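You operate a simulated robot arm through the tools that you are given. There is no shell and no other tool. Be economical: measure what you need, move in short steps, check, and stop when the job is done.

Carry out the task below with a simulated robot arm. There is one attempt and no reset: what you move stays moved.

Task
Set the dark oak frame on the pinner and pin two opposite corners.
Fine: half a turn of the blue knob between the pins; both flush; swing the arm clear; leave the white knob and the other frame.
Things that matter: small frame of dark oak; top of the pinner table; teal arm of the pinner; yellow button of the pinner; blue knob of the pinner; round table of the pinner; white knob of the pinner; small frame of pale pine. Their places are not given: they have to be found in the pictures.

Only the result counts: the job must be done as asked and must still hold three seconds after the hand-in. Knocking over, shifting, dropping, spilling or breaking anything else fails it.

Robot
A 7-joint arm with a two-finger parallel gripper, fixed in place. Base frame: the origin is at the foot of the arm, x ahead of it, y to its left, z up; the work surface is at about z = 0. Units: mm, degrees, N and s.
With the tool pointing down near the work surface it reaches from about 240 to 620 mm from the base axis. Its first joint turns from -66.0 to 66.0 degrees. Payload 2.6 kg.
The TCP is the grasp point between the finger pads, 30 mm short of the fingertips. In the tool frame z runs along the fingers and y along their closing line. Largest opening 94 mm; finger width 28, thickness 10; the body of the gripper, 50 by 96 mm, starts 55 mm behind the TCP.
Orientation is that of the tool frame in the base frame, as a unit quaternion [w, x, y, z]. With the fingers straight down and closing along the base's y, the tool's x points along the base's -x, its y along +y and its z along -z.

Tools
- The arm moves only by the tool nudge_tool. Its argument "steps" is a list of rows, each a list of 3 entries, a list of its own where there are three numbers: the shift along the base's x, y, z in units of 250 mm (1.0 is 250 mm), then the turn, a rotation vector about the base's x, y, z in units of 60 degrees (1.0 is 60 degrees), then the gripper command, from -1 (fully open) to 1 (shut), values between in proportion. In form: [[[x, y, z], [rx, ry, rz], jaw], ...]. A call has 1 to 8 rows; each row is the pose to reach, as a shift and turn from the pose commanded when the call began. A call with a number of a shift or a turn outside -1 to 1 is refused whole. A row lasts 0.2 s, in which the tool goes at most 50 mm and 8.6 degrees; a call with a longer step from one row to the next is refused whole, and so is a gripper value outside its range. A pose out of reach is approached as far as the arm can. The call stops where the force on the tool passes 40 N (or 10 N more than at its start, if that is more) or the arm is blocked; 0.2 s more then pass. The fingers move at their own pace (about 72 mm/s each) and stop on an object; they squeeze with about 25 N. The grip force told is the motor's: it shows also when the fingers shut on nothing. Time passes only in rows, and 0.2 s behind the last, so rows that repeat a pose let the fingers close. It gives the time, the measured TCP pose, the force on the tool (base axes), the opening and the grip force at its end, in the units of the frame above (readings bear some noise).
- Cameras (640 x 400 px; columns grow to the right, rows downward): "scene" is fixed at [43.3, 434.6, 576.4]; the picture's right is [-0.73, -0.69, 0.00], its down [-0.32, 0.34, -0.89] and it looks along [0.61, -0.65, -0.46] (base axes); focal length 340 px, centre (320, 200). "wrist" rides on the gripper at [-37, 0, -58] in the tool frame; the picture's right is [0.00, -1.00, 0.00], its down [0.97, 0.00, -0.24] and it looks along [0.24, 0.00, 0.97] (tool axes); focal length 218 px, centre (320, 200).
- get_image(camera): a new picture of that camera. The clock stands still meanwhile.
- point_at(camera, pixels): for up to 12 pixels [column, row] of the newest picture of that camera ("zoom" is the newest enlarged one), the place [x, y, z] in the base frame of the surface seen there, good to about 2 mm. The clock stands still meanwhile.
- enlarge(camera, box): a new picture of the part [left, top, right, bottom] of that camera's present view, enlarged. The clock stands still meanwhile.
- job_done(): hands the job in; it is judged then, once.

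Work in short steps. Measure before you move; look again where a grasp or a placing could have gone wrong, and mend it. You have 80 turns and 38 pictures in all, those below and enlarged ones among them. Open the gripper and draw the arm clear of the work before you hand the job in, unless the task says otherwise; then end with one line.

The tools are called after ">>>" as name(argument=value, ...) on one line, values as JSON. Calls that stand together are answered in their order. nudge_tool: Moves the arm, as the interface text tells. Its arguments: {"type":"object","properties":{"steps":{"type":"array","items":{"type":"array"}}},"required":["steps"]} The other tools are called the same way: get_image (camera) takes a picture; point_at (camera, pixels) gives the place of the surface under pixels of a picture; enlarge (camera, box) takes an enlarged picture of a part of a camera's view; job_done () hands the job in.

At the start:

```text
clock: 0.0
eef_pos: [358.8, -44.2, 361.1]
orientation: [0.0, 0.0, 1.0, 0.0]
contact_force: [0.0, 0.1, 0.2]
gripper_width: 94.2
finger_force: 0.0
```

scene: 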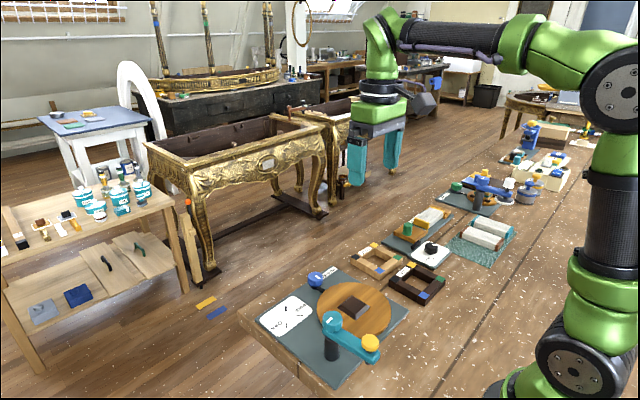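
wrist: 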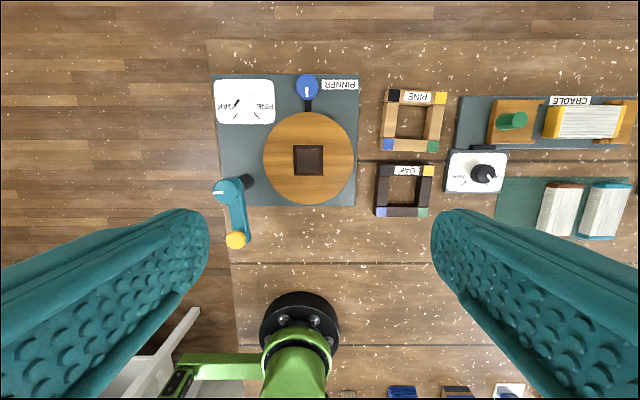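

The wrist view shows the pinner at about (285,140), the oak frame at (404,190) and the pine frame at (413,120). I'll enlarge these areas to see details.

>>> enlarge(camera="wrist", box=[200, 60, 460, 260])

>>> enlarge(camera="scene", box=[230, 200, 470, 390])

>>> point_at(camera="wrist", pixels=[[309, 160], [286, 160], [348, 160], [309, 197], [309, 121], [307, 88], [234, 186], [236, 239], [235, 215], [404, 168], [404, 213], [225, 140]])

```text
2.00 times, centred on (330, 160) of wrist
```

zoom: 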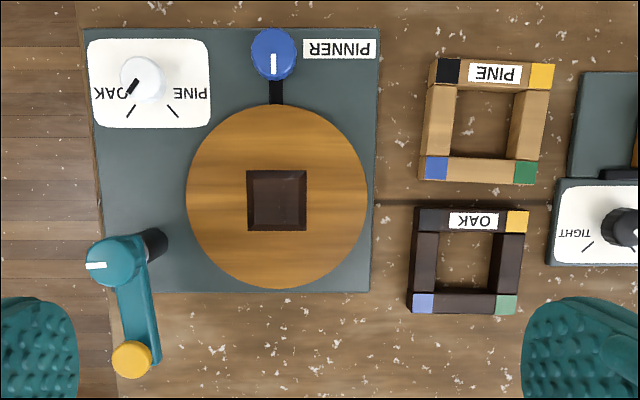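

```text
2.11 times, centred on (350, 295) of scene
```

zoom: 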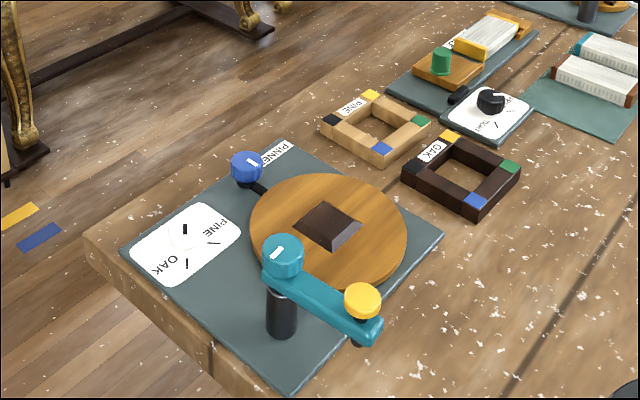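

```text
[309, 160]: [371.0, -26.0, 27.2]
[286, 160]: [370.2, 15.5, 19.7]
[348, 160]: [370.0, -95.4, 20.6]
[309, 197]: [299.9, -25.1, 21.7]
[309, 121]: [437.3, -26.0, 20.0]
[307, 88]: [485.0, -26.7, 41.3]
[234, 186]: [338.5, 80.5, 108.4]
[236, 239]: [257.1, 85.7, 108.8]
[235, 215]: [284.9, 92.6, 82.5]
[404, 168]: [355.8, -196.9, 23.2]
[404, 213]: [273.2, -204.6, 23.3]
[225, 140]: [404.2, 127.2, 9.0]
```

The frame's outside is ~100 mm, so it must be held by one bar. I measure finer points on the enlarged scene picture (arm head, post, block edges).

>>> point_at(camera="zoom", pixels=[[325, 205], [293, 225], [330, 248], [362, 227], [326, 222], [329, 260], [281, 250], [362, 296], [358, 342], [282, 330], [345, 320], [247, 163]])

>>> nudge_tool(steps=[[[-0.04, -0.15, -0.1], [0, 0, 0], -1], [[-0.08, -0.3, -0.2], [0, 0, 0], -1], [[-0.12, -0.45, -0.3], [0, 0, 0], -1], [[-0.15, -0.6, -0.4], [0, 0, 0], -1], [[-0.17, -0.64, -0.5], [0, 0, 0], -1], [[-0.17, -0.64, -0.6], [0, 0, 0], -1]])

>>> get_image(camera="wrist")

```text
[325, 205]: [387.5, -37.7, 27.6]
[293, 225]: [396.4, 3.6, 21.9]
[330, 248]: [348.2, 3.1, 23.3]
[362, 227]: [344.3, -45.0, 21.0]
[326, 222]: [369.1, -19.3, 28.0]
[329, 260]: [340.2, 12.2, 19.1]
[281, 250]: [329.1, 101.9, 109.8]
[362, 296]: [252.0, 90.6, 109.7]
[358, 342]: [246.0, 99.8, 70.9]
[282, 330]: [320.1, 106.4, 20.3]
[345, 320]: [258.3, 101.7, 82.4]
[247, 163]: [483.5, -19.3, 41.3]
```

```text
clock: 1.4
eef_pos: [317.6, -203.9, 211.3]
orientation: [0.0, 0.0, 1.0, 0.0]
contact_force: [0.2, 0.3, -0.1]
gripper_width: 94.0
finger_force: 0.2
```

```text
33 pictures are left
```

wrist: 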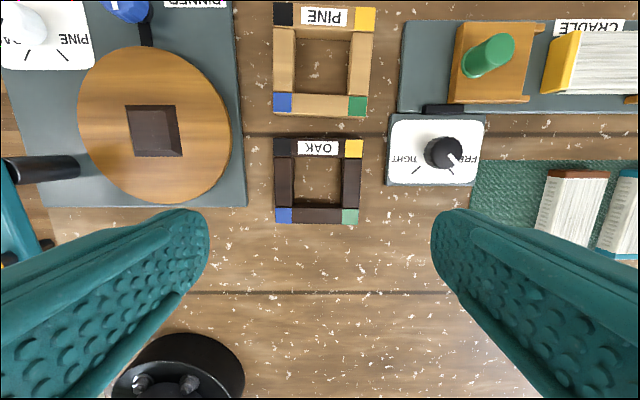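

The frame is in view at (317,180). I measure its corners, bars, and opening, plus the block edges.

>>> point_at(camera="wrist", pixels=[[278, 180], [292, 180], [342, 180], [357, 180], [317, 142], [317, 159], [317, 206], [317, 219], [317, 180], [131, 130], [176, 130], [153, 109]])

>>> enlarge(camera="wrist", box=[237, 130, 397, 230])

```text
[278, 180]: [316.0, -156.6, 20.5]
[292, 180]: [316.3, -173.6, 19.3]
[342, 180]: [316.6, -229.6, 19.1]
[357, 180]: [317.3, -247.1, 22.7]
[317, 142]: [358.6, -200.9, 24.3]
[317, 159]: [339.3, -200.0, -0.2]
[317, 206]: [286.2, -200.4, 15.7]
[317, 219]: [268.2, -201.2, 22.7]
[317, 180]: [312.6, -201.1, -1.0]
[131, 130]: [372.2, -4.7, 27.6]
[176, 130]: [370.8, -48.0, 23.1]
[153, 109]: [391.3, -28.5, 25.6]
```

```text
4.00 times, centred on (317, 180) of wrist
```

zoom: 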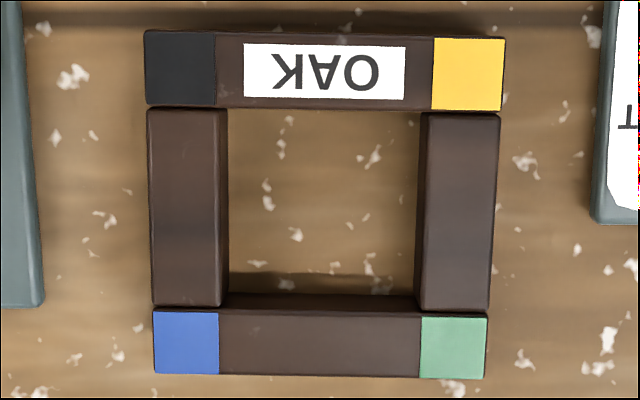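

I get precise edges from the enlarged picture.

>>> point_at(camera="zoom", pixels=[[150, 38], [502, 44], [158, 368], [482, 372], [210, 36], [222, 115], [424, 115], [228, 290], [412, 290], [215, 205], [155, 205], [490, 205]])

```text
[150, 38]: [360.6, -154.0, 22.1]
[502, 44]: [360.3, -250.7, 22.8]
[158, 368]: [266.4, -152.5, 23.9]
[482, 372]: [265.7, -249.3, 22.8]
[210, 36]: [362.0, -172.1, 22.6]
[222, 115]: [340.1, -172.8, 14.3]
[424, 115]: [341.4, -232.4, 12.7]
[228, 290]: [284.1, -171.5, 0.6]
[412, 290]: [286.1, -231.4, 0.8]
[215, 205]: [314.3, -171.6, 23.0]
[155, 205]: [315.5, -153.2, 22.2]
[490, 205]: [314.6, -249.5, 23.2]
```

Frame: centre (313.5,-201.5), top z 23, bars ~20 mm. Now I move above the pinner for a close look at its block and arm.

>>> nudge_tool(steps=[[[0, 0.15, 0.1], [0, 0, 0], -1], [[0, 0.3, 0.2], [0, 0, 0], -1], [[0, 0.45, 0.2], [0, 0, 0], -1], [[0, 0.6, 0.2], [0, 0, 0], -1], [[0, 0.75, 0.2], [0, 0, 0], -1], [[0, 0.86, 0.2], [0, 0, 0], -1]])

>>> get_image(camera="wrist")

>>> enlarge(camera="wrist", box=[250, 80, 410, 180])

```text
clock: 2.8
eef_pos: [316.6, 10.3, 262.2]
orientation: [0.001, 0.001, 1.0, 0.0]
contact_force: [-0.6, 0.3, 0.1]
gripper_width: 94.1
finger_force: 0.1
```

```text
31 pictures are left
```

wrist: 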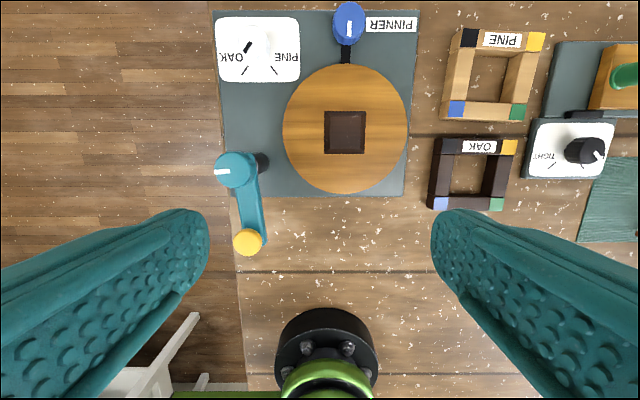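

```text
4.00 times, centred on (330, 130) of wrist
```

zoom: 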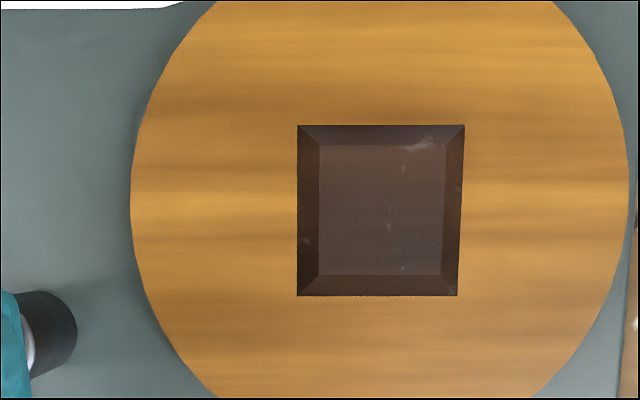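

Measuring block base corners, top corners, disc edge points.

>>> point_at(camera="zoom", pixels=[[296, 123], [466, 123], [296, 298], [459, 298], [319, 145], [446, 144], [320, 274], [441, 275], [134, 200], [625, 200], [380, 210]])

>>> point_at(camera="wrist", pixels=[[237, 169], [220, 169], [257, 169], [237, 154], [237, 186], [247, 242], [236, 242], [259, 242], [250, 210], [265, 240], [349, 20], [240, 210]])

```text
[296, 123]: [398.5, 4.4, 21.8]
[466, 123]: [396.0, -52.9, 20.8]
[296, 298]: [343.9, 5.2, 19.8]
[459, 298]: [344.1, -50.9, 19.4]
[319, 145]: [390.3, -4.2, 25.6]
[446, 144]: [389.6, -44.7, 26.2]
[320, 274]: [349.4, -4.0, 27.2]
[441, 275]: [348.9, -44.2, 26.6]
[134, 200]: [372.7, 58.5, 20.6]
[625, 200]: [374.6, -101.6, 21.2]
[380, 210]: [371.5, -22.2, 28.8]
```

```text
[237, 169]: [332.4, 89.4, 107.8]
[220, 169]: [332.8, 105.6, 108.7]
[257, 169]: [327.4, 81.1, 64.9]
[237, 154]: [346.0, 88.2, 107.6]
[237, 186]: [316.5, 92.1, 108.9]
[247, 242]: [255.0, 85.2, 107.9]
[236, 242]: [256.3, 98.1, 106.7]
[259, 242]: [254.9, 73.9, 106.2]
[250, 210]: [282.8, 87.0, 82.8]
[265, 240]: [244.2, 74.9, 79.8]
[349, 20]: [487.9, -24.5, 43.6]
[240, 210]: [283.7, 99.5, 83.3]
```

Block centre ≈(370,-23.7), post ≈(331,91), button ≈(255.5,86), so the pin head will sweep onto the corner at (331,15). I'll grip the frame's +y bar (y≈-162); first move above it, then lower to z≈80.

>>> nudge_tool(steps=[[[-0.006, -0.17, 0], [0, 0, 0], -0.5], [[-0.011, -0.34, 0], [0, 0, 0], -0.2], [[-0.011, -0.5, -0.05], [0, 0, 0], -0.2], [[-0.011, -0.65, -0.15], [0, 0, 0], -0.2], [[-0.011, -0.691, -0.34], [0, 0, 0], -0.2], [[-0.011, -0.691, -0.53], [0, 0, 0], -0.2], [[-0.011, -0.691, -0.7], [0, 0, 0], -0.2], [[-0.011, -0.691, -0.72], [0, 0, 0], -0.2]])

>>> get_image(camera="wrist")

```text
clock: 4.6
eef_pos: [312.7, -160.0, 79.6]
orientation: [0.0, 0.0, 1.0, 0.0]
contact_force: [-0.3, 0.9, -0.3]
gripper_width: 56.4
finger_force: 0.0
```

```text
29 pictures are left
```

wrist: 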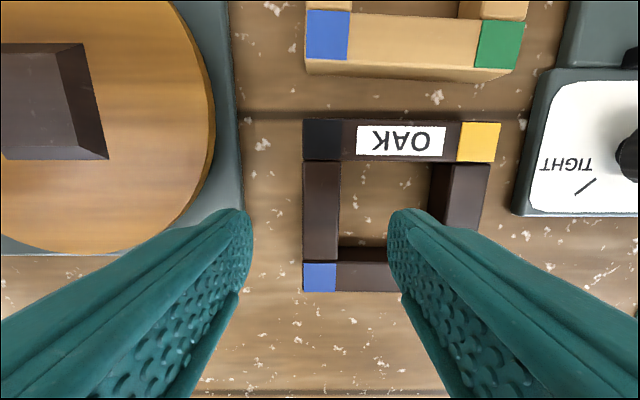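

The bar (px 303–340) lies between the fingers. Lower to z≈40 and close.

>>> nudge_tool(steps=[[[0, -0.006, -0.1], [0, 0, 0], -0.2], [[0, -0.006, -0.158], [0, 0, 0], -0.2], [[0, -0.006, -0.158], [0, 0, 0], 0.2], [[0, -0.006, -0.158], [0, 0, 0], 0.6], [[0, -0.006, -0.158], [0, 0, 0], 1], [[0, -0.006, -0.158], [0, 0, 0], 1]])

>>> get_image(camera="wrist")

```text
clock: 6.0
eef_pos: [312.2, -161.7, 40.8]
orientation: [0.0, 0.0, 1.0, 0.0]
contact_force: [0.5, -1.4, 0.8]
gripper_width: 20.4
finger_force: 24.8
```

```text
28 pictures are left
```

wrist: 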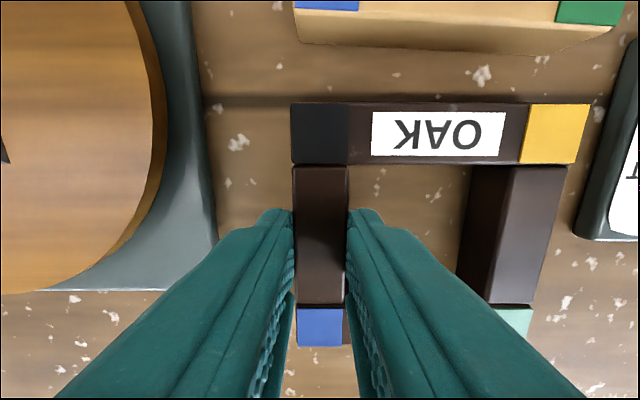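

Gripped (20.4 mm). Lift 70 mm and check the frame's held pose.

>>> nudge_tool(steps=[[[0, 0, 0.06], [0, 0, 0], 1], [[0, 0, 0.16], [0, 0, 0], 1], [[0, 0, 0.28], [0, 0, 0], 1], [[0, 0, 0.28], [0, 0, 0], 1]])

>>> get_image(camera="wrist")

>>> point_at(camera="wrist", pixels=[[296, 108], [586, 108], [580, 158], [320, 105], [560, 105], [320, 160], [500, 160], [320, 340], [505, 290], [545, 290]])

```text
clock: 7.0
eef_pos: [312.3, -161.3, 111.4]
orientation: [0.0, 0.0, 1.0, 0.0]
contact_force: [0.0, 0.0, -0.9]
gripper_width: 20.4
finger_force: 25.3
```

```text
27 pictures are left
```

wrist: 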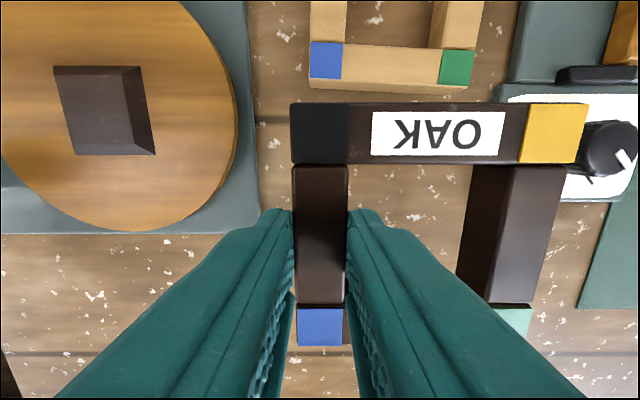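

```text
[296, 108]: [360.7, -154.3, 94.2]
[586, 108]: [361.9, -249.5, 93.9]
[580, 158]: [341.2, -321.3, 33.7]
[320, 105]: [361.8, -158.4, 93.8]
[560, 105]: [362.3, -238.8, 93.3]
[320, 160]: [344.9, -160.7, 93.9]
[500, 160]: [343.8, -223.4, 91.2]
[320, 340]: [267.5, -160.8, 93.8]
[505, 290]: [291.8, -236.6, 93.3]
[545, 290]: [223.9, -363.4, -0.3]
```

Frame held level; its centre is at TCP +(1.4,-39.5). Move over the block, staying high.

>>> nudge_tool(steps=[[[0.04, 0.13, 0], [0, 0, 0], 1], [[0.08, 0.27, 0], [0, 0, 0], 1], [[0.13, 0.41, 0], [0, 0, 0], 1], [[0.18, 0.55, 0], [0, 0, 0], 1], [[0.21, 0.66, 0], [0, 0, 0], 1], [[0.225, 0.708, 0], [0, 0, 0], 1], [[0.225, 0.708, -0.06], [0, 0, 0], 1], [[0.225, 0.708, -0.06], [0, 0, 0], 1]])

>>> get_image(camera="wrist")

>>> enlarge(camera="scene", box=[230, 230, 430, 390])

```text
clock: 8.8
eef_pos: [367.1, 13.5, 95.0]
orientation: [0.0, 0.0, 1.0, 0.0]
contact_force: [0.5, 0.7, 0.0]
gripper_width: 20.1
finger_force: 25.2
```

```text
26 pictures are left
```

wrist: 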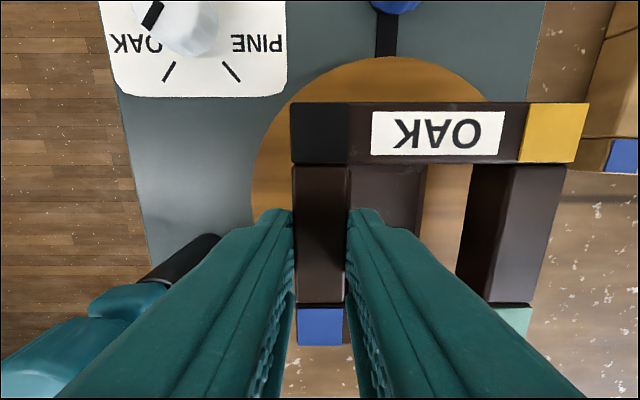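

```text
2.50 times, centred on (330, 310) of scene
```

zoom: 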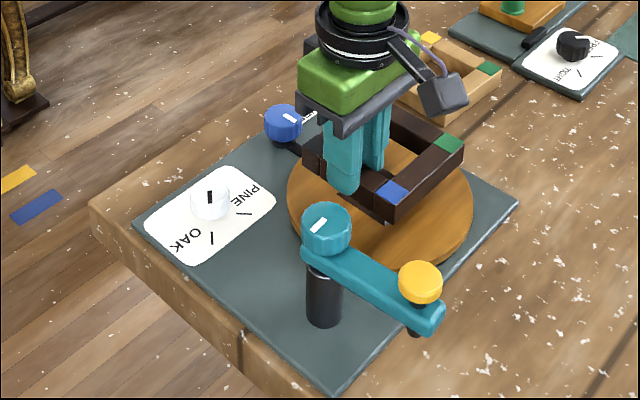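

TCP is at (367.1,13.5), 1.5/2.3 mm short of target. I correct and lower slowly to just onto the table.

>>> nudge_tool(steps=[[[0.006, 0.009, 0], [0, 0, 0], 1], [[0.006, 0.009, -0.05], [0, 0, 0], 1], [[0.006, 0.009, -0.09], [0, 0, 0], 1], [[0.006, 0.009, -0.11], [0, 0, 0], 1], [[0.006, 0.009, -0.125], [0, 0, 0], 1], [[0.006, 0.009, -0.136], [0, 0, 0], 1], [[0.006, 0.009, -0.136], [0, 0, 0], 1]])

>>> enlarge(camera="scene", box=[290, 250, 410, 330])

```text
clock: 10.4
eef_pos: [370.8, 16.3, 65.0]
orientation: [0.0, 0.001, 1.0, 0.0]
contact_force: [0.8, 0.0, -1.8]
gripper_width: 20.6
finger_force: 24.5
```

```text
5.00 times, centred on (350, 290) of scene
```

zoom: 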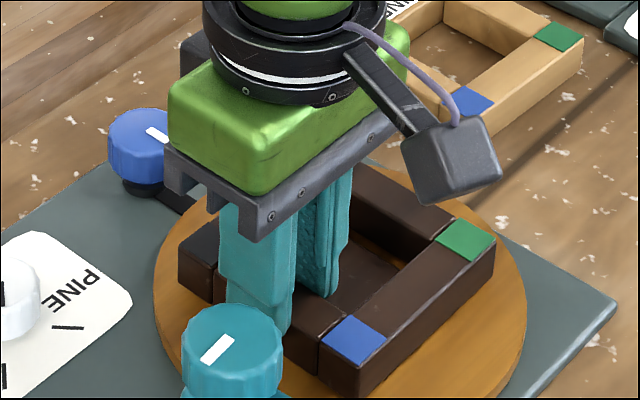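

TCP reads z 65 (expected ~60.5); I hold a moment, shift x back slightly and lower a little.

>>> nudge_tool(steps=[[[-0.006, 0, 0], [0, 0, 0], 1], [[-0.006, 0, -0.008], [0, 0, 0], 1], [[-0.006, 0, -0.014], [0, 0, 0], 1], [[-0.006, 0, -0.014], [0, 0, 0], 1]])

```text
clock: 11.4
eef_pos: [369.6, 16.0, 61.8]
orientation: [0.001, 0.002, 1.0, 0.0]
contact_force: [-4.0, -0.6, 25.3]
gripper_width: 20.9
finger_force: 25.3
```

25 N of up force: it's resting on the table or on the chamfer. I relieve 1 mm, release gently, lift and look.

>>> nudge_tool(steps=[[[0, 0, 0.008], [0, 0, 0], 1], [[0, 0, 0.008], [0, 0, 0], 0.4], [[0, 0, 0.008], [0, 0, 0], 0.3], [[0, 0, 0.008], [0, 0, 0], 0.3], [[0, 0, 0.15], [0, 0, 0], 0.3], [[0, 0, 0.3], [0, 0, 0], 0.3], [[0, 0, 0.5], [0, 0, 0], 0.3], [[-0.1, 0, 0.6], [0, 0, 0], 0.3]])

>>> get_image(camera="wrist")

>>> enlarge(camera="scene", box=[270, 240, 430, 340])

```text
clock: 13.2
eef_pos: [344.5, 14.6, 206.6]
orientation: [0.0, 0.0, 1.0, 0.0]
contact_force: [-0.1, -0.8, -0.1]
gripper_width: 32.9
finger_force: 0.1
```

```text
23 pictures are left
```

wrist: 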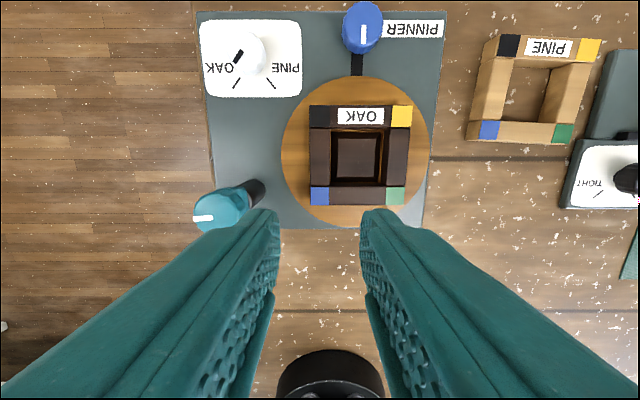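

```text
4.00 times, centred on (350, 290) of scene
```

zoom: 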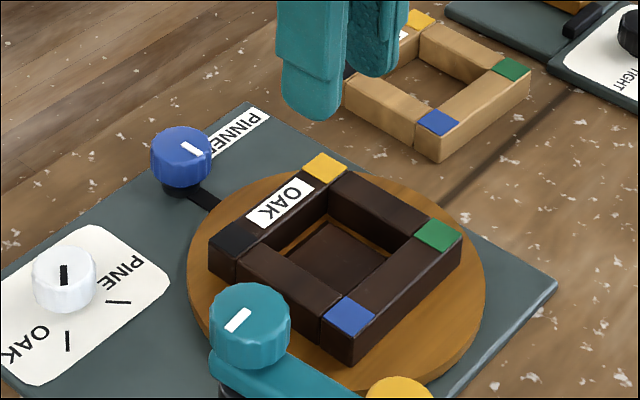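

Frame sits on the block looking level; I verify heights and centre with points.

>>> point_at(camera="zoom", pixels=[[350, 315], [438, 236], [325, 166], [238, 238], [310, 230], [395, 280], [324, 262], [425, 275]])

>>> point_at(camera="wrist", pixels=[[319, 196], [396, 196], [401, 116], [319, 116], [320, 150], [398, 150], [334, 155], [383, 155], [362, 25], [205, 215], [220, 212]])

```text
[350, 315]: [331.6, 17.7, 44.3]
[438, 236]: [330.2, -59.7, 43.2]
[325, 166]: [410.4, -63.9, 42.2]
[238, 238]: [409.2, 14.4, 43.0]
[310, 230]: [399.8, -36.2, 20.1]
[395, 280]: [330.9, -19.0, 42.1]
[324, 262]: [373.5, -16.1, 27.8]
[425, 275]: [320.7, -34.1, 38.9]
```

```text
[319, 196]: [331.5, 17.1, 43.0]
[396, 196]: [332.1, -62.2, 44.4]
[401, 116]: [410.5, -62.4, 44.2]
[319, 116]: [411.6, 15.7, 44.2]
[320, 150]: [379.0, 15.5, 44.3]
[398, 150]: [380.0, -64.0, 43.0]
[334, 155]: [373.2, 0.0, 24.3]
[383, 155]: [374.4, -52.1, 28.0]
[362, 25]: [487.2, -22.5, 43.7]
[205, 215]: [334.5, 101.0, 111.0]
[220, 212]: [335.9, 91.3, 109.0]
```

Frame is seated and level (top z≈43.5, centre (370.5,-23.5)). Now I go over the teal arm at (289,88) to straddle it.

>>> nudge_tool(steps=[[[-0.08, 0.1, 0], [0, 0, 0], 0], [[-0.16, 0.2, 0], [0, 0, 0], -0.4], [[-0.222, 0.294, 0], [0, 0, 0], -0.4], [[-0.222, 0.294, -0.1], [0, 0, 0], -0.4], [[-0.222, 0.294, -0.1], [0, 0, 0], -0.4]])

>>> get_image(camera="wrist")

```text
clock: 14.4
eef_pos: [289.6, 89.4, 184.8]
orientation: [0.0, 0.001, 1.0, 0.0]
contact_force: [-0.1, 0.2, -0.6]
gripper_width: 65.8
finger_force: 0.1
```

```text
21 pictures are left
```

wrist: 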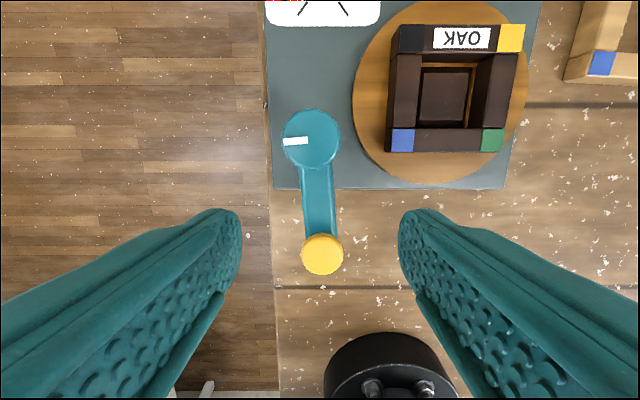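

>>> point_at(camera="wrist", pixels=[[311, 137], [285, 137], [337, 137], [311, 112], [322, 253], [304, 253], [341, 253], [303, 205], [334, 205], [318, 205]])

```text
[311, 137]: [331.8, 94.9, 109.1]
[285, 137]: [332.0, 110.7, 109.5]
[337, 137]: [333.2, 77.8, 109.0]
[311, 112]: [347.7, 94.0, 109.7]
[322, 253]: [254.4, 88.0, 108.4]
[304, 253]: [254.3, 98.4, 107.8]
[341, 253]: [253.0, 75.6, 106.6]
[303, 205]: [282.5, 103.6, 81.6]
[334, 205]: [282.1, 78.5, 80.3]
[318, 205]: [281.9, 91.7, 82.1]
```

Post (331.5,94.5), button (254,87.5), arm 25 mm wide at angle ≈185°, radius ≈78: exactly the corner distance. Lower with a 5° yaw and close on the arm.

>>> nudge_tool(steps=[[[0, 0.005, -0.12], [0, 0, 0.087], -0.4], [[0, 0.005, -0.24], [0, 0, 0.087], -0.4], [[0, 0.005, -0.347], [0, 0, 0.087], -0.4], [[0, 0.005, -0.347], [0, 0, 0.087], 0.1], [[0, 0.005, -0.347], [0, 0, 0.087], 0.6], [[0, 0.005, -0.347], [0, 0, 0.087], 0.6]])

```text
clock: 15.8
eef_pos: [289.0, 91.6, 98.2]
orientation: [0.0, -0.046, 0.999, 0.0]
contact_force: [0.7, 5.4, -6.9]
gripper_width: 25.6
finger_force: 45.1
```

Arm captured. I loosen slightly to ~27 mm and swing it 56° along its arc about the post.

>>> nudge_tool(steps=[[[0, 0, 0], [0, 0, 0], 0.42], [[0.0036, -0.0234, 0], [0, 0, 0.1333], 0.42], [[0.0104, -0.0461, 0], [0, 0, 0.2667], 0.42], [[0.0203, -0.0676, 0], [0, 0, 0.4], 0.42], [[0.0331, -0.0875, 0], [0, 0, 0.5333], 0.42], [[0.0486, -0.1055, 0], [0, 0, 0.6667], 0.42], [[0.0664, -0.1211, 0], [0, 0, 0.8], 0.42], [[0.0862, -0.1341, 0], [0, 0, 0.9333], 0.42]])

>>> enlarge(camera="scene", box=[240, 220, 440, 380])

```text
clock: 17.6
eef_pos: [310.2, 55.9, 98.5]
orientation: [0.0, -0.51, 0.86, 0.0]
contact_force: [-1.1, -0.2, 0.4]
gripper_width: 27.7
finger_force: 0.7
```

```text
2.50 times, centred on (340, 300) of scene
```

zoom: 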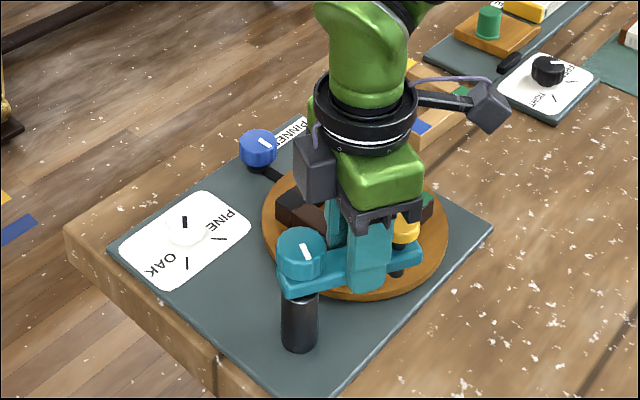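

The arm swings freely. I finish the last 29° and close on it to centre it, then look.

>>> nudge_tool(steps=[[[0.0214, -0.0101, 0], [0, 0, 0.1333], 0.42], [[0.044, -0.0171, 0], [0, 0, 0.2667], 0.42], [[0.0674, -0.021, 0], [0, 0, 0.4], 0.42], [[0.0822, -0.0217, 0], [0, 0, 0.4833], 0.42], [[0.0822, -0.0217, 0], [0, 0, 0.4833], 0.6], [[0.0822, -0.0217, 0], [0, 0, 0.4833], 0.6]])

>>> get_image(camera="wrist")

```text
clock: 19.0
eef_pos: [331.9, 52.8, 96.7]
orientation: [-0.001, 0.708, -0.706, 0.001]
contact_force: [6.7, 0.1, -3.4]
gripper_width: 25.7
finger_force: 44.3
```

```text
19 pictures are left
```

wrist: 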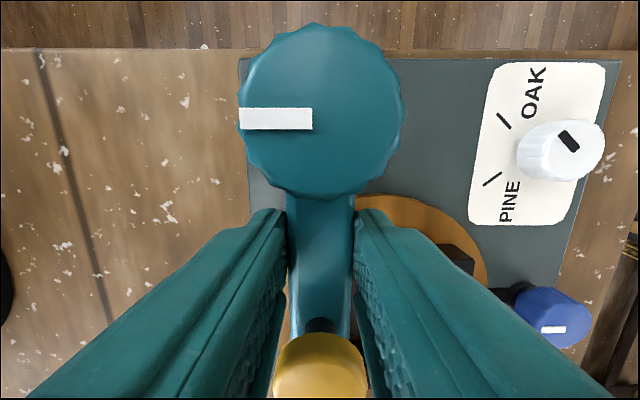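

The arm is aligned at 90°. Release, go straight up and check the head's position over the corner.

>>> nudge_tool(steps=[[[0, 0, 0], [0, 0, 0], 0.2], [[0, 0, 0], [0, 0, 0], 0], [[0, 0, 0.15], [0, 0, 0], 0], [[0, 0, 0.33], [0, 0, 0], 0], [[0, 0, 0.45], [0, 0, 0], 0], [[0, 0, 0.45], [0, 0, 0], 0]])

>>> get_image(camera="wrist")

>>> enlarge(camera="scene", box=[270, 240, 430, 360])

```text
clock: 20.4
eef_pos: [331.0, 51.4, 207.9]
orientation: [0.0, 0.709, -0.705, -0.001]
contact_force: [-0.4, -0.3, -0.3]
gripper_width: 47.0
finger_force: 0.1
```

```text
18 pictures are left
```

wrist: 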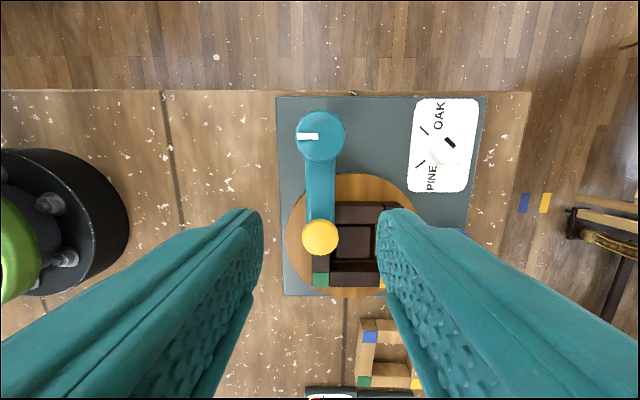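

```text
3.33 times, centred on (350, 300) of scene
```

zoom: 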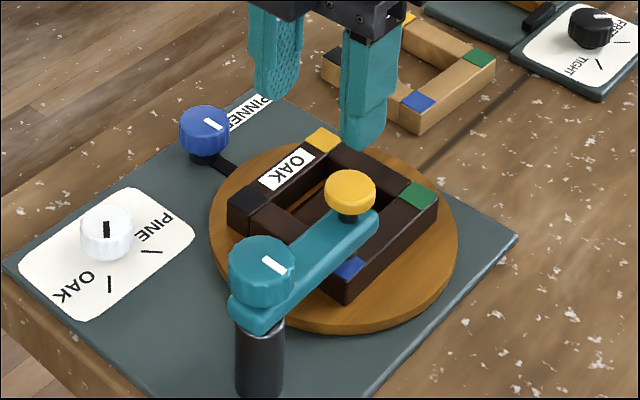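

Check the button centre vs the corner.

>>> point_at(camera="wrist", pixels=[[320, 238], [303, 238], [337, 238], [320, 221], [320, 254], [320, 136]])

>>> point_at(camera="zoom", pixels=[[350, 188], [348, 270], [263, 257], [350, 240]])

```text
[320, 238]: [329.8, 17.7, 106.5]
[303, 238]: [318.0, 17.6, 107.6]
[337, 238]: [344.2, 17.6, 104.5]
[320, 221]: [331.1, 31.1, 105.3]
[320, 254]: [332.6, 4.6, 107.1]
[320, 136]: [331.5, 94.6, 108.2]
```

```text
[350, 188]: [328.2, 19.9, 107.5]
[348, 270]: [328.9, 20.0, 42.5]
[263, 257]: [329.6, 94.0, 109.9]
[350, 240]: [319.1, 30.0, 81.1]
```

Button at (331,17.7) is over the corner centre. Close the fingers and move above it, then press down in small steps.

>>> nudge_tool(steps=[[[0, -0.07, 0], [0, 0, 0], 1], [[0, -0.135, 0], [0, 0, 0], 1], [[0, -0.135, -0.1], [0, 0, 0], 1], [[0, -0.135, -0.2], [0, 0, 0], 1], [[0, -0.135, -0.24], [0, 0, 0], 1], [[0, -0.135, -0.24], [0, 0, 0], 1]])

>>> nudge_tool(steps=[[[0, 0, -0.02], [0, 0, 0], 1], [[0, 0, -0.04], [0, 0, 0], 1], [[0, 0, -0.055], [0, 0, 0], 1], [[0, 0, -0.07], [0, 0, 0], 1], [[0, 0, -0.085], [0, 0, 0], 1], [[0, 0, -0.1], [0, 0, 0], 1], [[0, 0, -0.115], [0, 0, 0], 1], [[0, 0, -0.13], [0, 0, 0], 1]])

```text
clock: 21.8
eef_pos: [331.5, 18.4, 148.9]
orientation: [0.0, 0.708, -0.706, 0.0]
contact_force: [0.9, -0.9, -0.5]
gripper_width: 0.0
finger_force: 24.8
```

```text
clock: 23.3
eef_pos: [331.9, 17.1, 127.0]
orientation: [0.0, 0.708, -0.706, 0.002]
contact_force: [-4.7, -1.1, 12.2]
gripper_width: 0.1
finger_force: 24.7
stopped in row 7: the force on the tool passed its limit (the readings are from after the stop); the commanded pose is now the measured one
```

The press bottomed out ≈10 mm down with >40 N. Lift and look at the head.

>>> nudge_tool(steps=[[[0, 0, 0.1], [0, 0, 0], 1], [[0, 0, 0.25], [0, 0, 0], 1], [[0, 0.1, 0.4], [0, 0, 0], 1], [[0, 0.1, 0.4], [0, 0, 0], 0]])

>>> enlarge(camera="scene", box=[300, 260, 400, 340])

```text
clock: 24.3
eef_pos: [331.6, 44.3, 228.1]
orientation: [-0.001, 0.708, -0.706, 0.002]
contact_force: [0.7, 0.2, -0.2]
gripper_width: 47.2
finger_force: 0.1
```

```text
5.00 times, centred on (350, 300) of scene
```

zoom: 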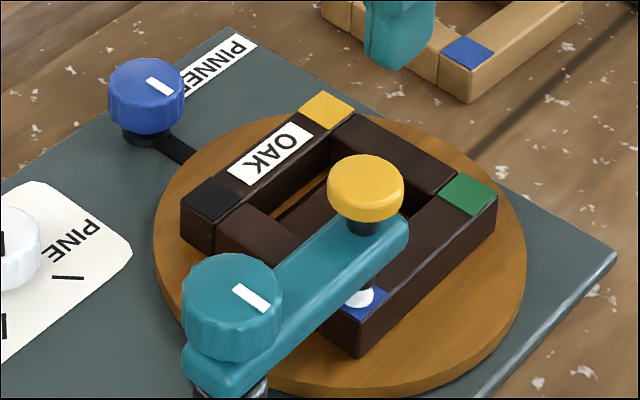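

A silver/white item is visible at the blue corner (358,298); I zoom in harder to see whether it's proud.

>>> enlarge(camera="scene", box=[350, 290, 395, 325])

```text
11.43 times, centred on (372, 308) of scene
```

zoom: 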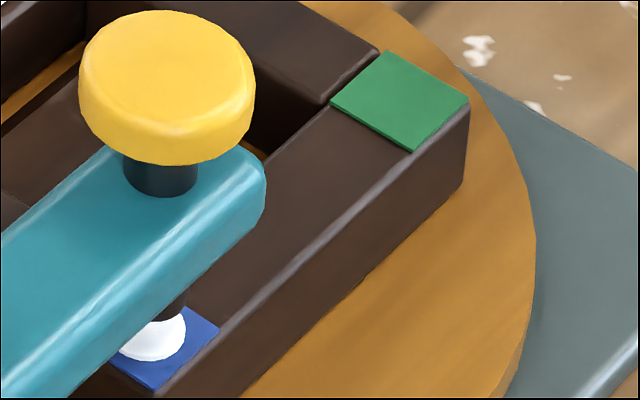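

Measure the disc height against the blue surface.

>>> point_at(camera="zoom", pixels=[[155, 340], [170, 335], [140, 350], [180, 322], [150, 375], [195, 350], [165, 358], [400, 100], [165, 300], [170, 80]])

```text
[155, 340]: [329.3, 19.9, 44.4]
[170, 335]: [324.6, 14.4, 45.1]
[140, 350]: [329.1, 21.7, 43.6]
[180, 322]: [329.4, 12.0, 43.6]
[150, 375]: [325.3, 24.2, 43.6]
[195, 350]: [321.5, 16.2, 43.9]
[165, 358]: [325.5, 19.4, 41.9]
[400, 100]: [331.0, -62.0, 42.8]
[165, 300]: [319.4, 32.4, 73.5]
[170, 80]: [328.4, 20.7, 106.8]
```

The disc lies at z≈44, level with the corner surface (≈43.5), so it looks flush. Next the blue knob: move above it with the tool still yawed 90°, and look.

>>> nudge_tool(steps=[[[0.13, -0.06, 0], [0, 0, 0], -0.2], [[0.26, -0.12, 0], [0, 0, 0], -0.5], [[0.39, -0.18, 0], [0, 0, 0], -0.5], [[0.52, -0.24, 0], [0, 0, 0], -0.5], [[0.622, -0.27, 0], [0, 0, 0], -0.5], [[0.622, -0.27, -0.15], [0, 0, 0], -0.5], [[0.622, -0.27, -0.28], [0, 0, 0], -0.5], [[0.622, -0.27, -0.28], [0, 0, 0], -0.5]])

>>> get_image(camera="wrist")

```text
clock: 26.1
eef_pos: [486.3, -25.1, 154.3]
orientation: [0.0, 0.708, -0.706, 0.001]
contact_force: [0.4, -0.7, 0.1]
gripper_width: 70.5
finger_force: 0.0
```

```text
14 pictures are left
```

wrist: 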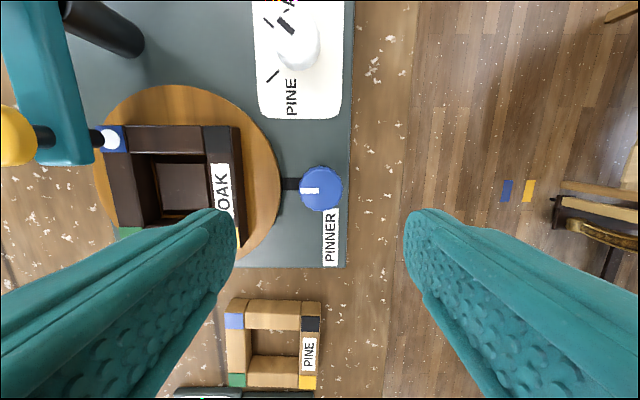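

Measure the blue knob edges.

>>> point_at(camera="wrist", pixels=[[321, 188], [302, 188], [340, 188], [321, 170], [321, 206], [310, 191], [112, 139], [103, 130], [290, 184], [223, 190]])

```text
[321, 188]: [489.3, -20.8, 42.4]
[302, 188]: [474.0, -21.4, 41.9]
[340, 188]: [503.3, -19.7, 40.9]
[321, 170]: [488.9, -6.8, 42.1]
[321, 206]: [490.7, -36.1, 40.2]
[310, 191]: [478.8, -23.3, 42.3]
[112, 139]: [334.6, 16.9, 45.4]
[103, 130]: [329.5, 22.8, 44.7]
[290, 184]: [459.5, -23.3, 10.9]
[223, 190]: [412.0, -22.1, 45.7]
```

Knob centre (489,-22), Ø30, top z≈42. Lower to TCP z≈56 and grip it.

>>> nudge_tool(steps=[[[0.011, 0.012, -0.1], [0, 0, 0], -0.1], [[0.011, 0.012, -0.25], [0, 0, 0], -0.1], [[0.011, 0.012, -0.35], [0, 0, 0], -0.1], [[0.011, 0.012, -0.393], [0, 0, 0], -0.1], [[0.011, 0.012, -0.393], [0, 0, 0], 0.5], [[0.011, 0.012, -0.393], [0, 0, 0], 0.8], [[0.011, 0.012, -0.393], [0, 0, 0], 0.8]])

```text
clock: 27.7
eef_pos: [486.6, -22.7, 56.7]
orientation: [-0.002, -0.706, 0.708, 0.002]
contact_force: [-26.7, -2.1, 4.9]
gripper_width: 35.5
finger_force: 44.9
```

Grip at 35.5 mm with Fx −27 N: I'm off the knob axis slightly. I shift the command 2 mm in −x to relieve it.

>>> nudge_tool(steps=[[[-0.008, 0, 0], [0, 0, 0], 0.8], [[-0.008, 0, 0], [0, 0, 0], 0.8]])

```text
clock: 28.3
eef_pos: [487.5, -23.5, 55.0]
orientation: [0.0, 0.708, -0.706, 0.001]
contact_force: [-1.8, -3.8, -22.0]
gripper_width: 35.5
finger_force: 45.4
```

Relieved. Now turn clockwise 64° in 8 rows.

>>> nudge_tool(steps=[[[0, 0, 0.004], [0, 0, -0.1333], 0.8], [[0, 0, 0.004], [0, 0, -0.2667], 0.8], [[0, 0, 0.004], [0, 0, -0.4], 0.8], [[0, 0, 0.004], [0, 0, -0.5333], 0.8], [[0, 0, 0.004], [0, 0, -0.6667], 0.8], [[0, 0, 0.004], [0, 0, -0.8], 0.8], [[0, 0, 0.004], [0, 0, -0.9], 0.8], [[0, 0, 0.004], [0, 0, -1.0], 0.8]])

>>> enlarge(camera="scene", box=[270, 240, 430, 360])

```text
clock: 29.6
eef_pos: [487.8, -23.3, 56.2]
orientation: [0.0, -0.417, 0.909, -0.001]
contact_force: [4.0, -0.1, -3.8]
gripper_width: 35.5
finger_force: 44.2
stopped in row 6: the force on the tool passed its limit (the readings are from after the stop); the commanded pose is now the measured one
```

```text
3.33 times, centred on (350, 300) of scene
```

zoom: 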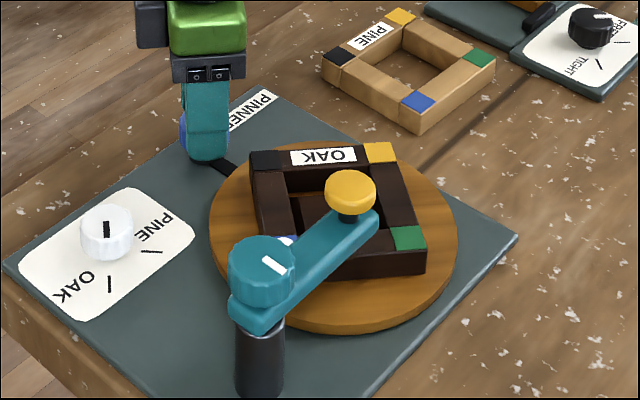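

The table follows 1:1 (≈41° so far); the stop was a lateral force spike. I continue with smaller steps.

>>> nudge_tool(steps=[[[0, 0, 0], [0, 0, -0.08], 0.8], [[0, 0, 0], [0, 0, -0.16], 0.8], [[0, 0, 0], [0, 0, -0.24], 0.8], [[0, 0, 0], [0, 0, -0.32], 0.8], [[0, 0, 0], [0, 0, -0.4], 0.8], [[0, 0, 0], [0, 0, -0.48], 0.8], [[0, 0, 0], [0, 0, -0.56], 0.8], [[0, 0, 0], [0, 0, -0.64], 0.8]])

```text
clock: 31.4
eef_pos: [487.4, -23.7, 56.4]
orientation: [-0.002, -0.095, 0.996, -0.002]
contact_force: [7.6, -7.7, -17.2]
gripper_width: 35.6
finger_force: 45.1
```

Yaw is now 10.9°, turning well. Continue.

>>> nudge_tool(steps=[[[0, 0, 0.003], [0, 0, -0.1], 0.8], [[0, 0, 0.003], [0, 0, -0.2], 0.8], [[0, 0, 0.003], [0, 0, -0.3], 0.8], [[0, 0, 0.003], [0, 0, -0.4], 0.8], [[0, 0, 0.003], [0, 0, -0.5], 0.8], [[0, 0, 0.003], [0, 0, -0.6], 0.8], [[0, 0, 0.003], [0, 0, -0.7], 0.8], [[0, 0, 0.003], [0, 0, -0.8], 0.8]])

```text
clock: 33.2
eef_pos: [487.4, -23.2, 57.2]
orientation: [-0.002, 0.32, 0.947, 0.0]
contact_force: [4.8, -6.0, -23.6]
gripper_width: 35.7
finger_force: 44.9
```

Yaw −37.3°; 52.6° remain (target −89.9°).

>>> nudge_tool(steps=[[[0, 0, 0.002], [0, 0, -0.11], 0.8], [[0, 0, 0.002], [0, 0, -0.22], 0.8], [[0, 0, 0.002], [0, 0, -0.33], 0.8], [[0, 0, 0.002], [0, 0, -0.44], 0.8], [[0, 0, 0.002], [0, 0, -0.55], 0.8], [[0, 0, 0.002], [0, 0, -0.66], 0.8], [[0, 0, 0.002], [0, 0, -0.77], 0.8], [[0, 0, 0.002], [0, 0, -0.877], 0.8]])

>>> enlarge(camera="scene", box=[270, 240, 430, 360])

```text
clock: 34.8
eef_pos: [488.9, -23.2, 56.6]
orientation: [0.0, 0.655, 0.755, -0.001]
contact_force: [1.5, -0.9, -3.5]
gripper_width: 35.4
finger_force: 45.3
stopped in row 8: the force on the tool passed its limit (the readings are from after the stop); the commanded pose is now the measured one
```

```text
3.33 times, centred on (350, 300) of scene
```

zoom: 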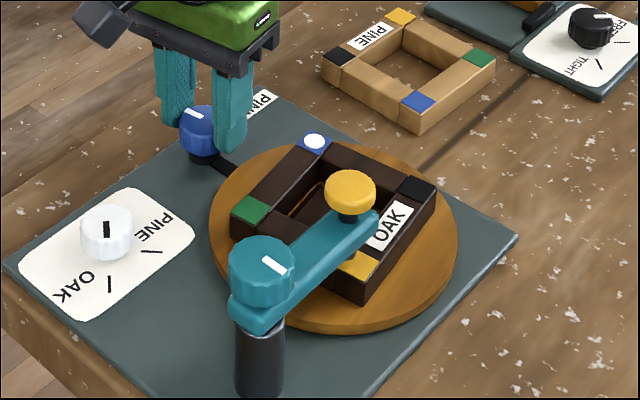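

Yaw −81.9°; the opposite (yellow) corner is nearly under the head. Finish the last ~8°.

>>> nudge_tool(steps=[[[0, 0, 0], [0, 0, -0.045], 0.8], [[0, 0, 0], [0, 0, -0.09], 0.8], [[0, 0, 0], [0, 0, -0.135], 0.8], [[0, 0, 0], [0, 0, -0.135], 0.8]])

```text
clock: 35.8
eef_pos: [488.1, -22.2, 57.8]
orientation: [0.001, 0.707, 0.707, -0.001]
contact_force: [18.1, -4.2, -27.1]
gripper_width: 35.6
finger_force: 45.1
```

Yaw reads −90.0°. Release, rise and check the table and frame orientation.

>>> nudge_tool(steps=[[[0, 0, 0], [0, 0, 0], 0.1], [[0, 0, 0], [0, 0, 0], -0.1], [[0, 0, 0.15], [0, 0, 0], -0.1], [[0, 0, 0.35], [0, 0, 0], -0.1], [[0, 0, 0.5], [0, 0, 0], -0.1], [[-0.1, 0, 0.65], [0, 0, 0], -0.1], [[-0.25, 0, 0.7], [0, 0, 0], -0.1]])

>>> get_image(camera="wrist")

>>> enlarge(camera="scene", box=[280, 250, 400, 340])

```text
clock: 37.4
eef_pos: [425.2, -25.3, 235.6]
orientation: [-0.001, 0.708, 0.706, 0.0]
contact_force: [0.4, 0.3, -0.1]
gripper_width: 51.9
finger_force: 0.0
```

```text
11 pictures are left
```

wrist: 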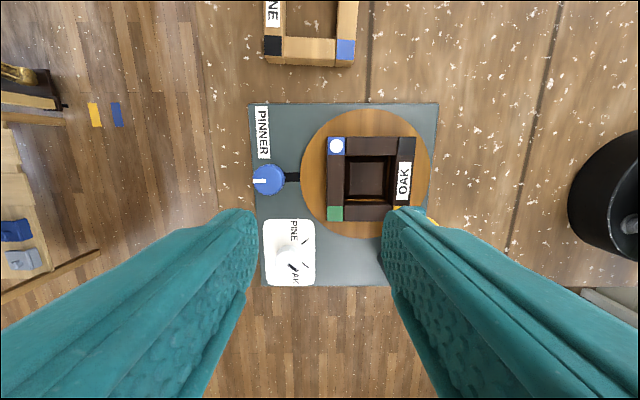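

```text
4.44 times, centred on (340, 295) of scene
```

zoom: 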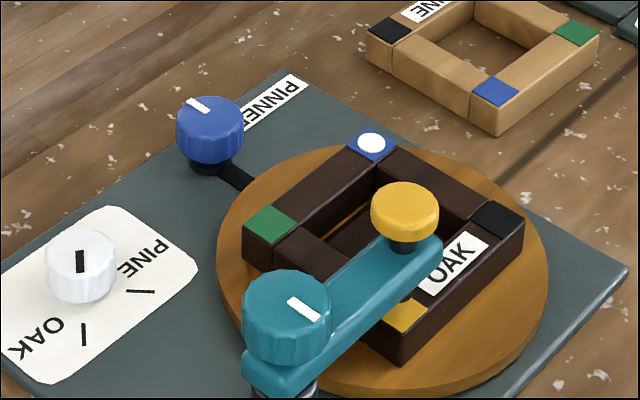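

Orientation looks right: yellow corner under the head, the first pin a flat disc at the far blue corner. Verify numerically.

>>> point_at(camera="wrist", pixels=[[337, 146], [329, 139], [335, 213], [406, 145], [343, 140], [268, 181], [256, 181], [283, 181]])

>>> point_at(camera="zoom", pixels=[[405, 203], [371, 142], [268, 222], [497, 219], [405, 315], [286, 295]])

```text
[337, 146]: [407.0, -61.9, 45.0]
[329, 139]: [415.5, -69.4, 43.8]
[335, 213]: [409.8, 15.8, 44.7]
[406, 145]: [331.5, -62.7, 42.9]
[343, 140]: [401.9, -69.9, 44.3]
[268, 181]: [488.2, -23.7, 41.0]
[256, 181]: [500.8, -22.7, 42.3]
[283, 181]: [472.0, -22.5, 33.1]
```

```text
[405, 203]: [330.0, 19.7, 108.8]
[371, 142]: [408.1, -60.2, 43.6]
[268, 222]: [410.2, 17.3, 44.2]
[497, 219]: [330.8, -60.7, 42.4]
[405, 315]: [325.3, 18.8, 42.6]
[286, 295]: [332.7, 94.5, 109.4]
```

All aligned; corner at (331,16), button unchanged. Move above the button with closed fingers.

>>> nudge_tool(steps=[[[-0.13, 0.06, 0], [0, 0, 0], 1], [[-0.26, 0.12, 0], [0, 0, 0], 1], [[-0.375, 0.172, 0], [0, 0, 0], 1], [[-0.375, 0.172, -0.15], [0, 0, 0], 1], [[-0.375, 0.172, -0.28], [0, 0, 0], 1], [[-0.375, 0.172, -0.345], [0, 0, 0], 1], [[-0.375, 0.172, -0.345], [0, 0, 0], 1]])

```text
clock: 39.0
eef_pos: [329.4, 16.8, 146.3]
orientation: [-0.001, 0.708, 0.707, -0.001]
contact_force: [-0.1, 0.3, 0.5]
gripper_width: 0.2
finger_force: 24.8
```

Above the button. Press as before.

>>> nudge_tool(steps=[[[0.004, 0.003, -0.02], [0, 0, 0], 1], [[0.004, 0.003, -0.035], [0, 0, 0], 1], [[0.004, 0.003, -0.05], [0, 0, 0], 1], [[0.004, 0.003, -0.065], [0, 0, 0], 1], [[0.004, 0.003, -0.08], [0, 0, 0], 1], [[0.004, 0.003, -0.095], [0, 0, 0], 1], [[0.004, 0.003, -0.11], [0, 0, 0], 1], [[0.004, 0.003, -0.125], [0, 0, 0], 1]])

```text
clock: 40.4
eef_pos: [331.9, 20.0, 127.8]
orientation: [0.0, 0.708, 0.706, 0.001]
contact_force: [-5.6, -1.3, 11.7]
gripper_width: 0.0
finger_force: 25.0
stopped in row 6: the force on the tool passed its limit (the readings are from after the stop); the commanded pose is now the measured one
```

Bottomed at the same depth. Lift away and rotate the tool back toward yaw +90 to be able to re-grip the arm.

>>> nudge_tool(steps=[[[0, 0, 0.1], [0, 0, 0], 1], [[0, 0.03, 0.25], [0, 0, 0.14], 1], [[0, 0.06, 0.35], [0, 0, 0.28], 0.5], [[0, 0.1, 0.35], [0, 0, 0.42], 0], [[0, 0.125, 0.35], [0, 0, 0.56], -0.2], [[0, 0.125, 0.35], [0, 0, 0.7], -0.2], [[0, 0.125, 0.35], [0, 0, 0.84], -0.2], [[0, 0.125, 0.35], [0, 0, 0.98], -0.2]])

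>>> nudge_tool(steps=[[[0, 0, 0], [0, 0, 0.125], -0.2], [[0, 0, 0], [0, 0, 0.25], -0.2], [[0, 0, 0], [0, 0, 0.375], -0.2], [[0, 0, 0], [0, 0, 0.5], -0.2], [[0, 0, 0], [0, 0, 0.625], -0.2], [[0, 0, 0], [0, 0, 0.75], -0.2], [[0, 0, 0], [0, 0, 0.875], -0.2], [[0, 0, 0], [0, 0, 1.0], -0.2]])

>>> nudge_tool(steps=[[[0, 0, 0], [0, 0, 0.125], -0.2], [[0, 0, 0], [0, 0, 0.25], -0.2], [[0, 0, 0], [0, 0, 0.375], -0.2], [[0, 0, 0], [0, 0, 0.5], -0.2], [[0, 0, 0], [0, 0, 0.625], -0.2], [[0, 0, 0], [0, 0, 0.75], -0.2], [[0, 0, 0], [0, 0, 0.875], -0.2], [[0, 0, 0], [0, 0, 1.0], -0.2]])

>>> get_image(camera="wrist")

```text
clock: 42.2
eef_pos: [331.8, 50.4, 212.8]
orientation: [-0.001, 0.27, 0.963, -0.001]
contact_force: [0.0, 0.6, -0.1]
gripper_width: 56.6
finger_force: 0.0
```

```text
clock: 44.0
eef_pos: [333.2, 50.2, 213.0]
orientation: [-0.001, -0.249, 0.968, 0.0]
contact_force: [0.5, -0.2, -0.2]
gripper_width: 56.6
finger_force: 0.0
```

```text
clock: 45.8
eef_pos: [332.9, 50.7, 213.4]
orientation: [-0.002, -0.7, 0.714, 0.0]
contact_force: [0.2, -0.4, 0.3]
gripper_width: 56.7
finger_force: 0.1
```

```text
9 pictures are left
```

wrist: 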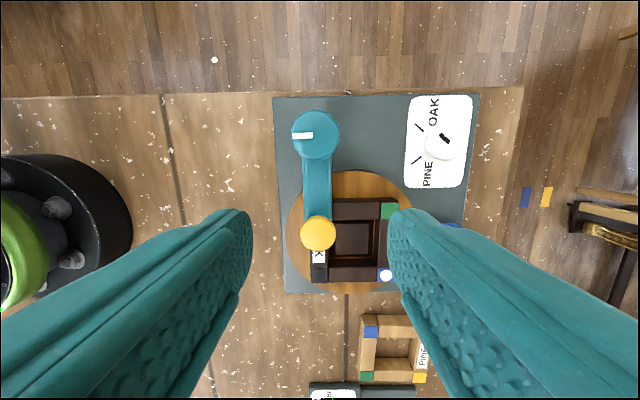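

Yaw 88.9°, straddling the arm from above. Lower to z≈98 and close on the arm.

>>> nudge_tool(steps=[[[-0.005, 0.005, -0.15], [0, 0, 0.018], -0.2], [[-0.005, 0.005, -0.3], [0, 0, 0.018], -0.2], [[-0.005, 0.005, -0.4], [0, 0, 0.018], -0.2], [[-0.005, 0.005, -0.46], [0, 0, 0.018], -0.2], [[-0.005, 0.005, -0.46], [0, 0, 0.018], 0.2], [[-0.005, 0.005, -0.46], [0, 0, 0.018], 0.42], [[-0.005, 0.005, -0.46], [0, 0, 0.018], 0.42]])

```text
clock: 47.4
eef_pos: [332.0, 52.3, 98.3]
orientation: [-0.001, -0.705, 0.709, 0.0]
contact_force: [-2.0, -0.4, 0.3]
gripper_width: 28.3
finger_force: 0.3
```

Captured loosely. Swing it back 64° along the arc.

>>> nudge_tool(steps=[[[-0.0236, 0.0016, 0], [0, 0, -0.1333], 0.42], [[-0.0467, 0.0066, 0], [0, 0, -0.2667], 0.42], [[-0.069, 0.0147, 0], [0, 0, -0.4], 0.42], [[-0.0899, 0.0258, 0], [0, 0, -0.5333], 0.42], [[-0.109, 0.0397, 0], [0, 0, -0.6667], 0.42], [[-0.126, 0.0561, 0], [0, 0, -0.8], 0.42], [[-0.1406, 0.0748, 0], [0, 0, -0.9333], 0.42], [[-0.1524, 0.0952, 0], [0, 0, -1.0], 0.42]])

```text
clock: 49.2
eef_pos: [292.8, 77.1, 98.3]
orientation: [-0.001, -0.256, 0.967, 0.0]
contact_force: [1.4, -2.6, 0.3]
gripper_width: 28.6
finger_force: 0.5
```

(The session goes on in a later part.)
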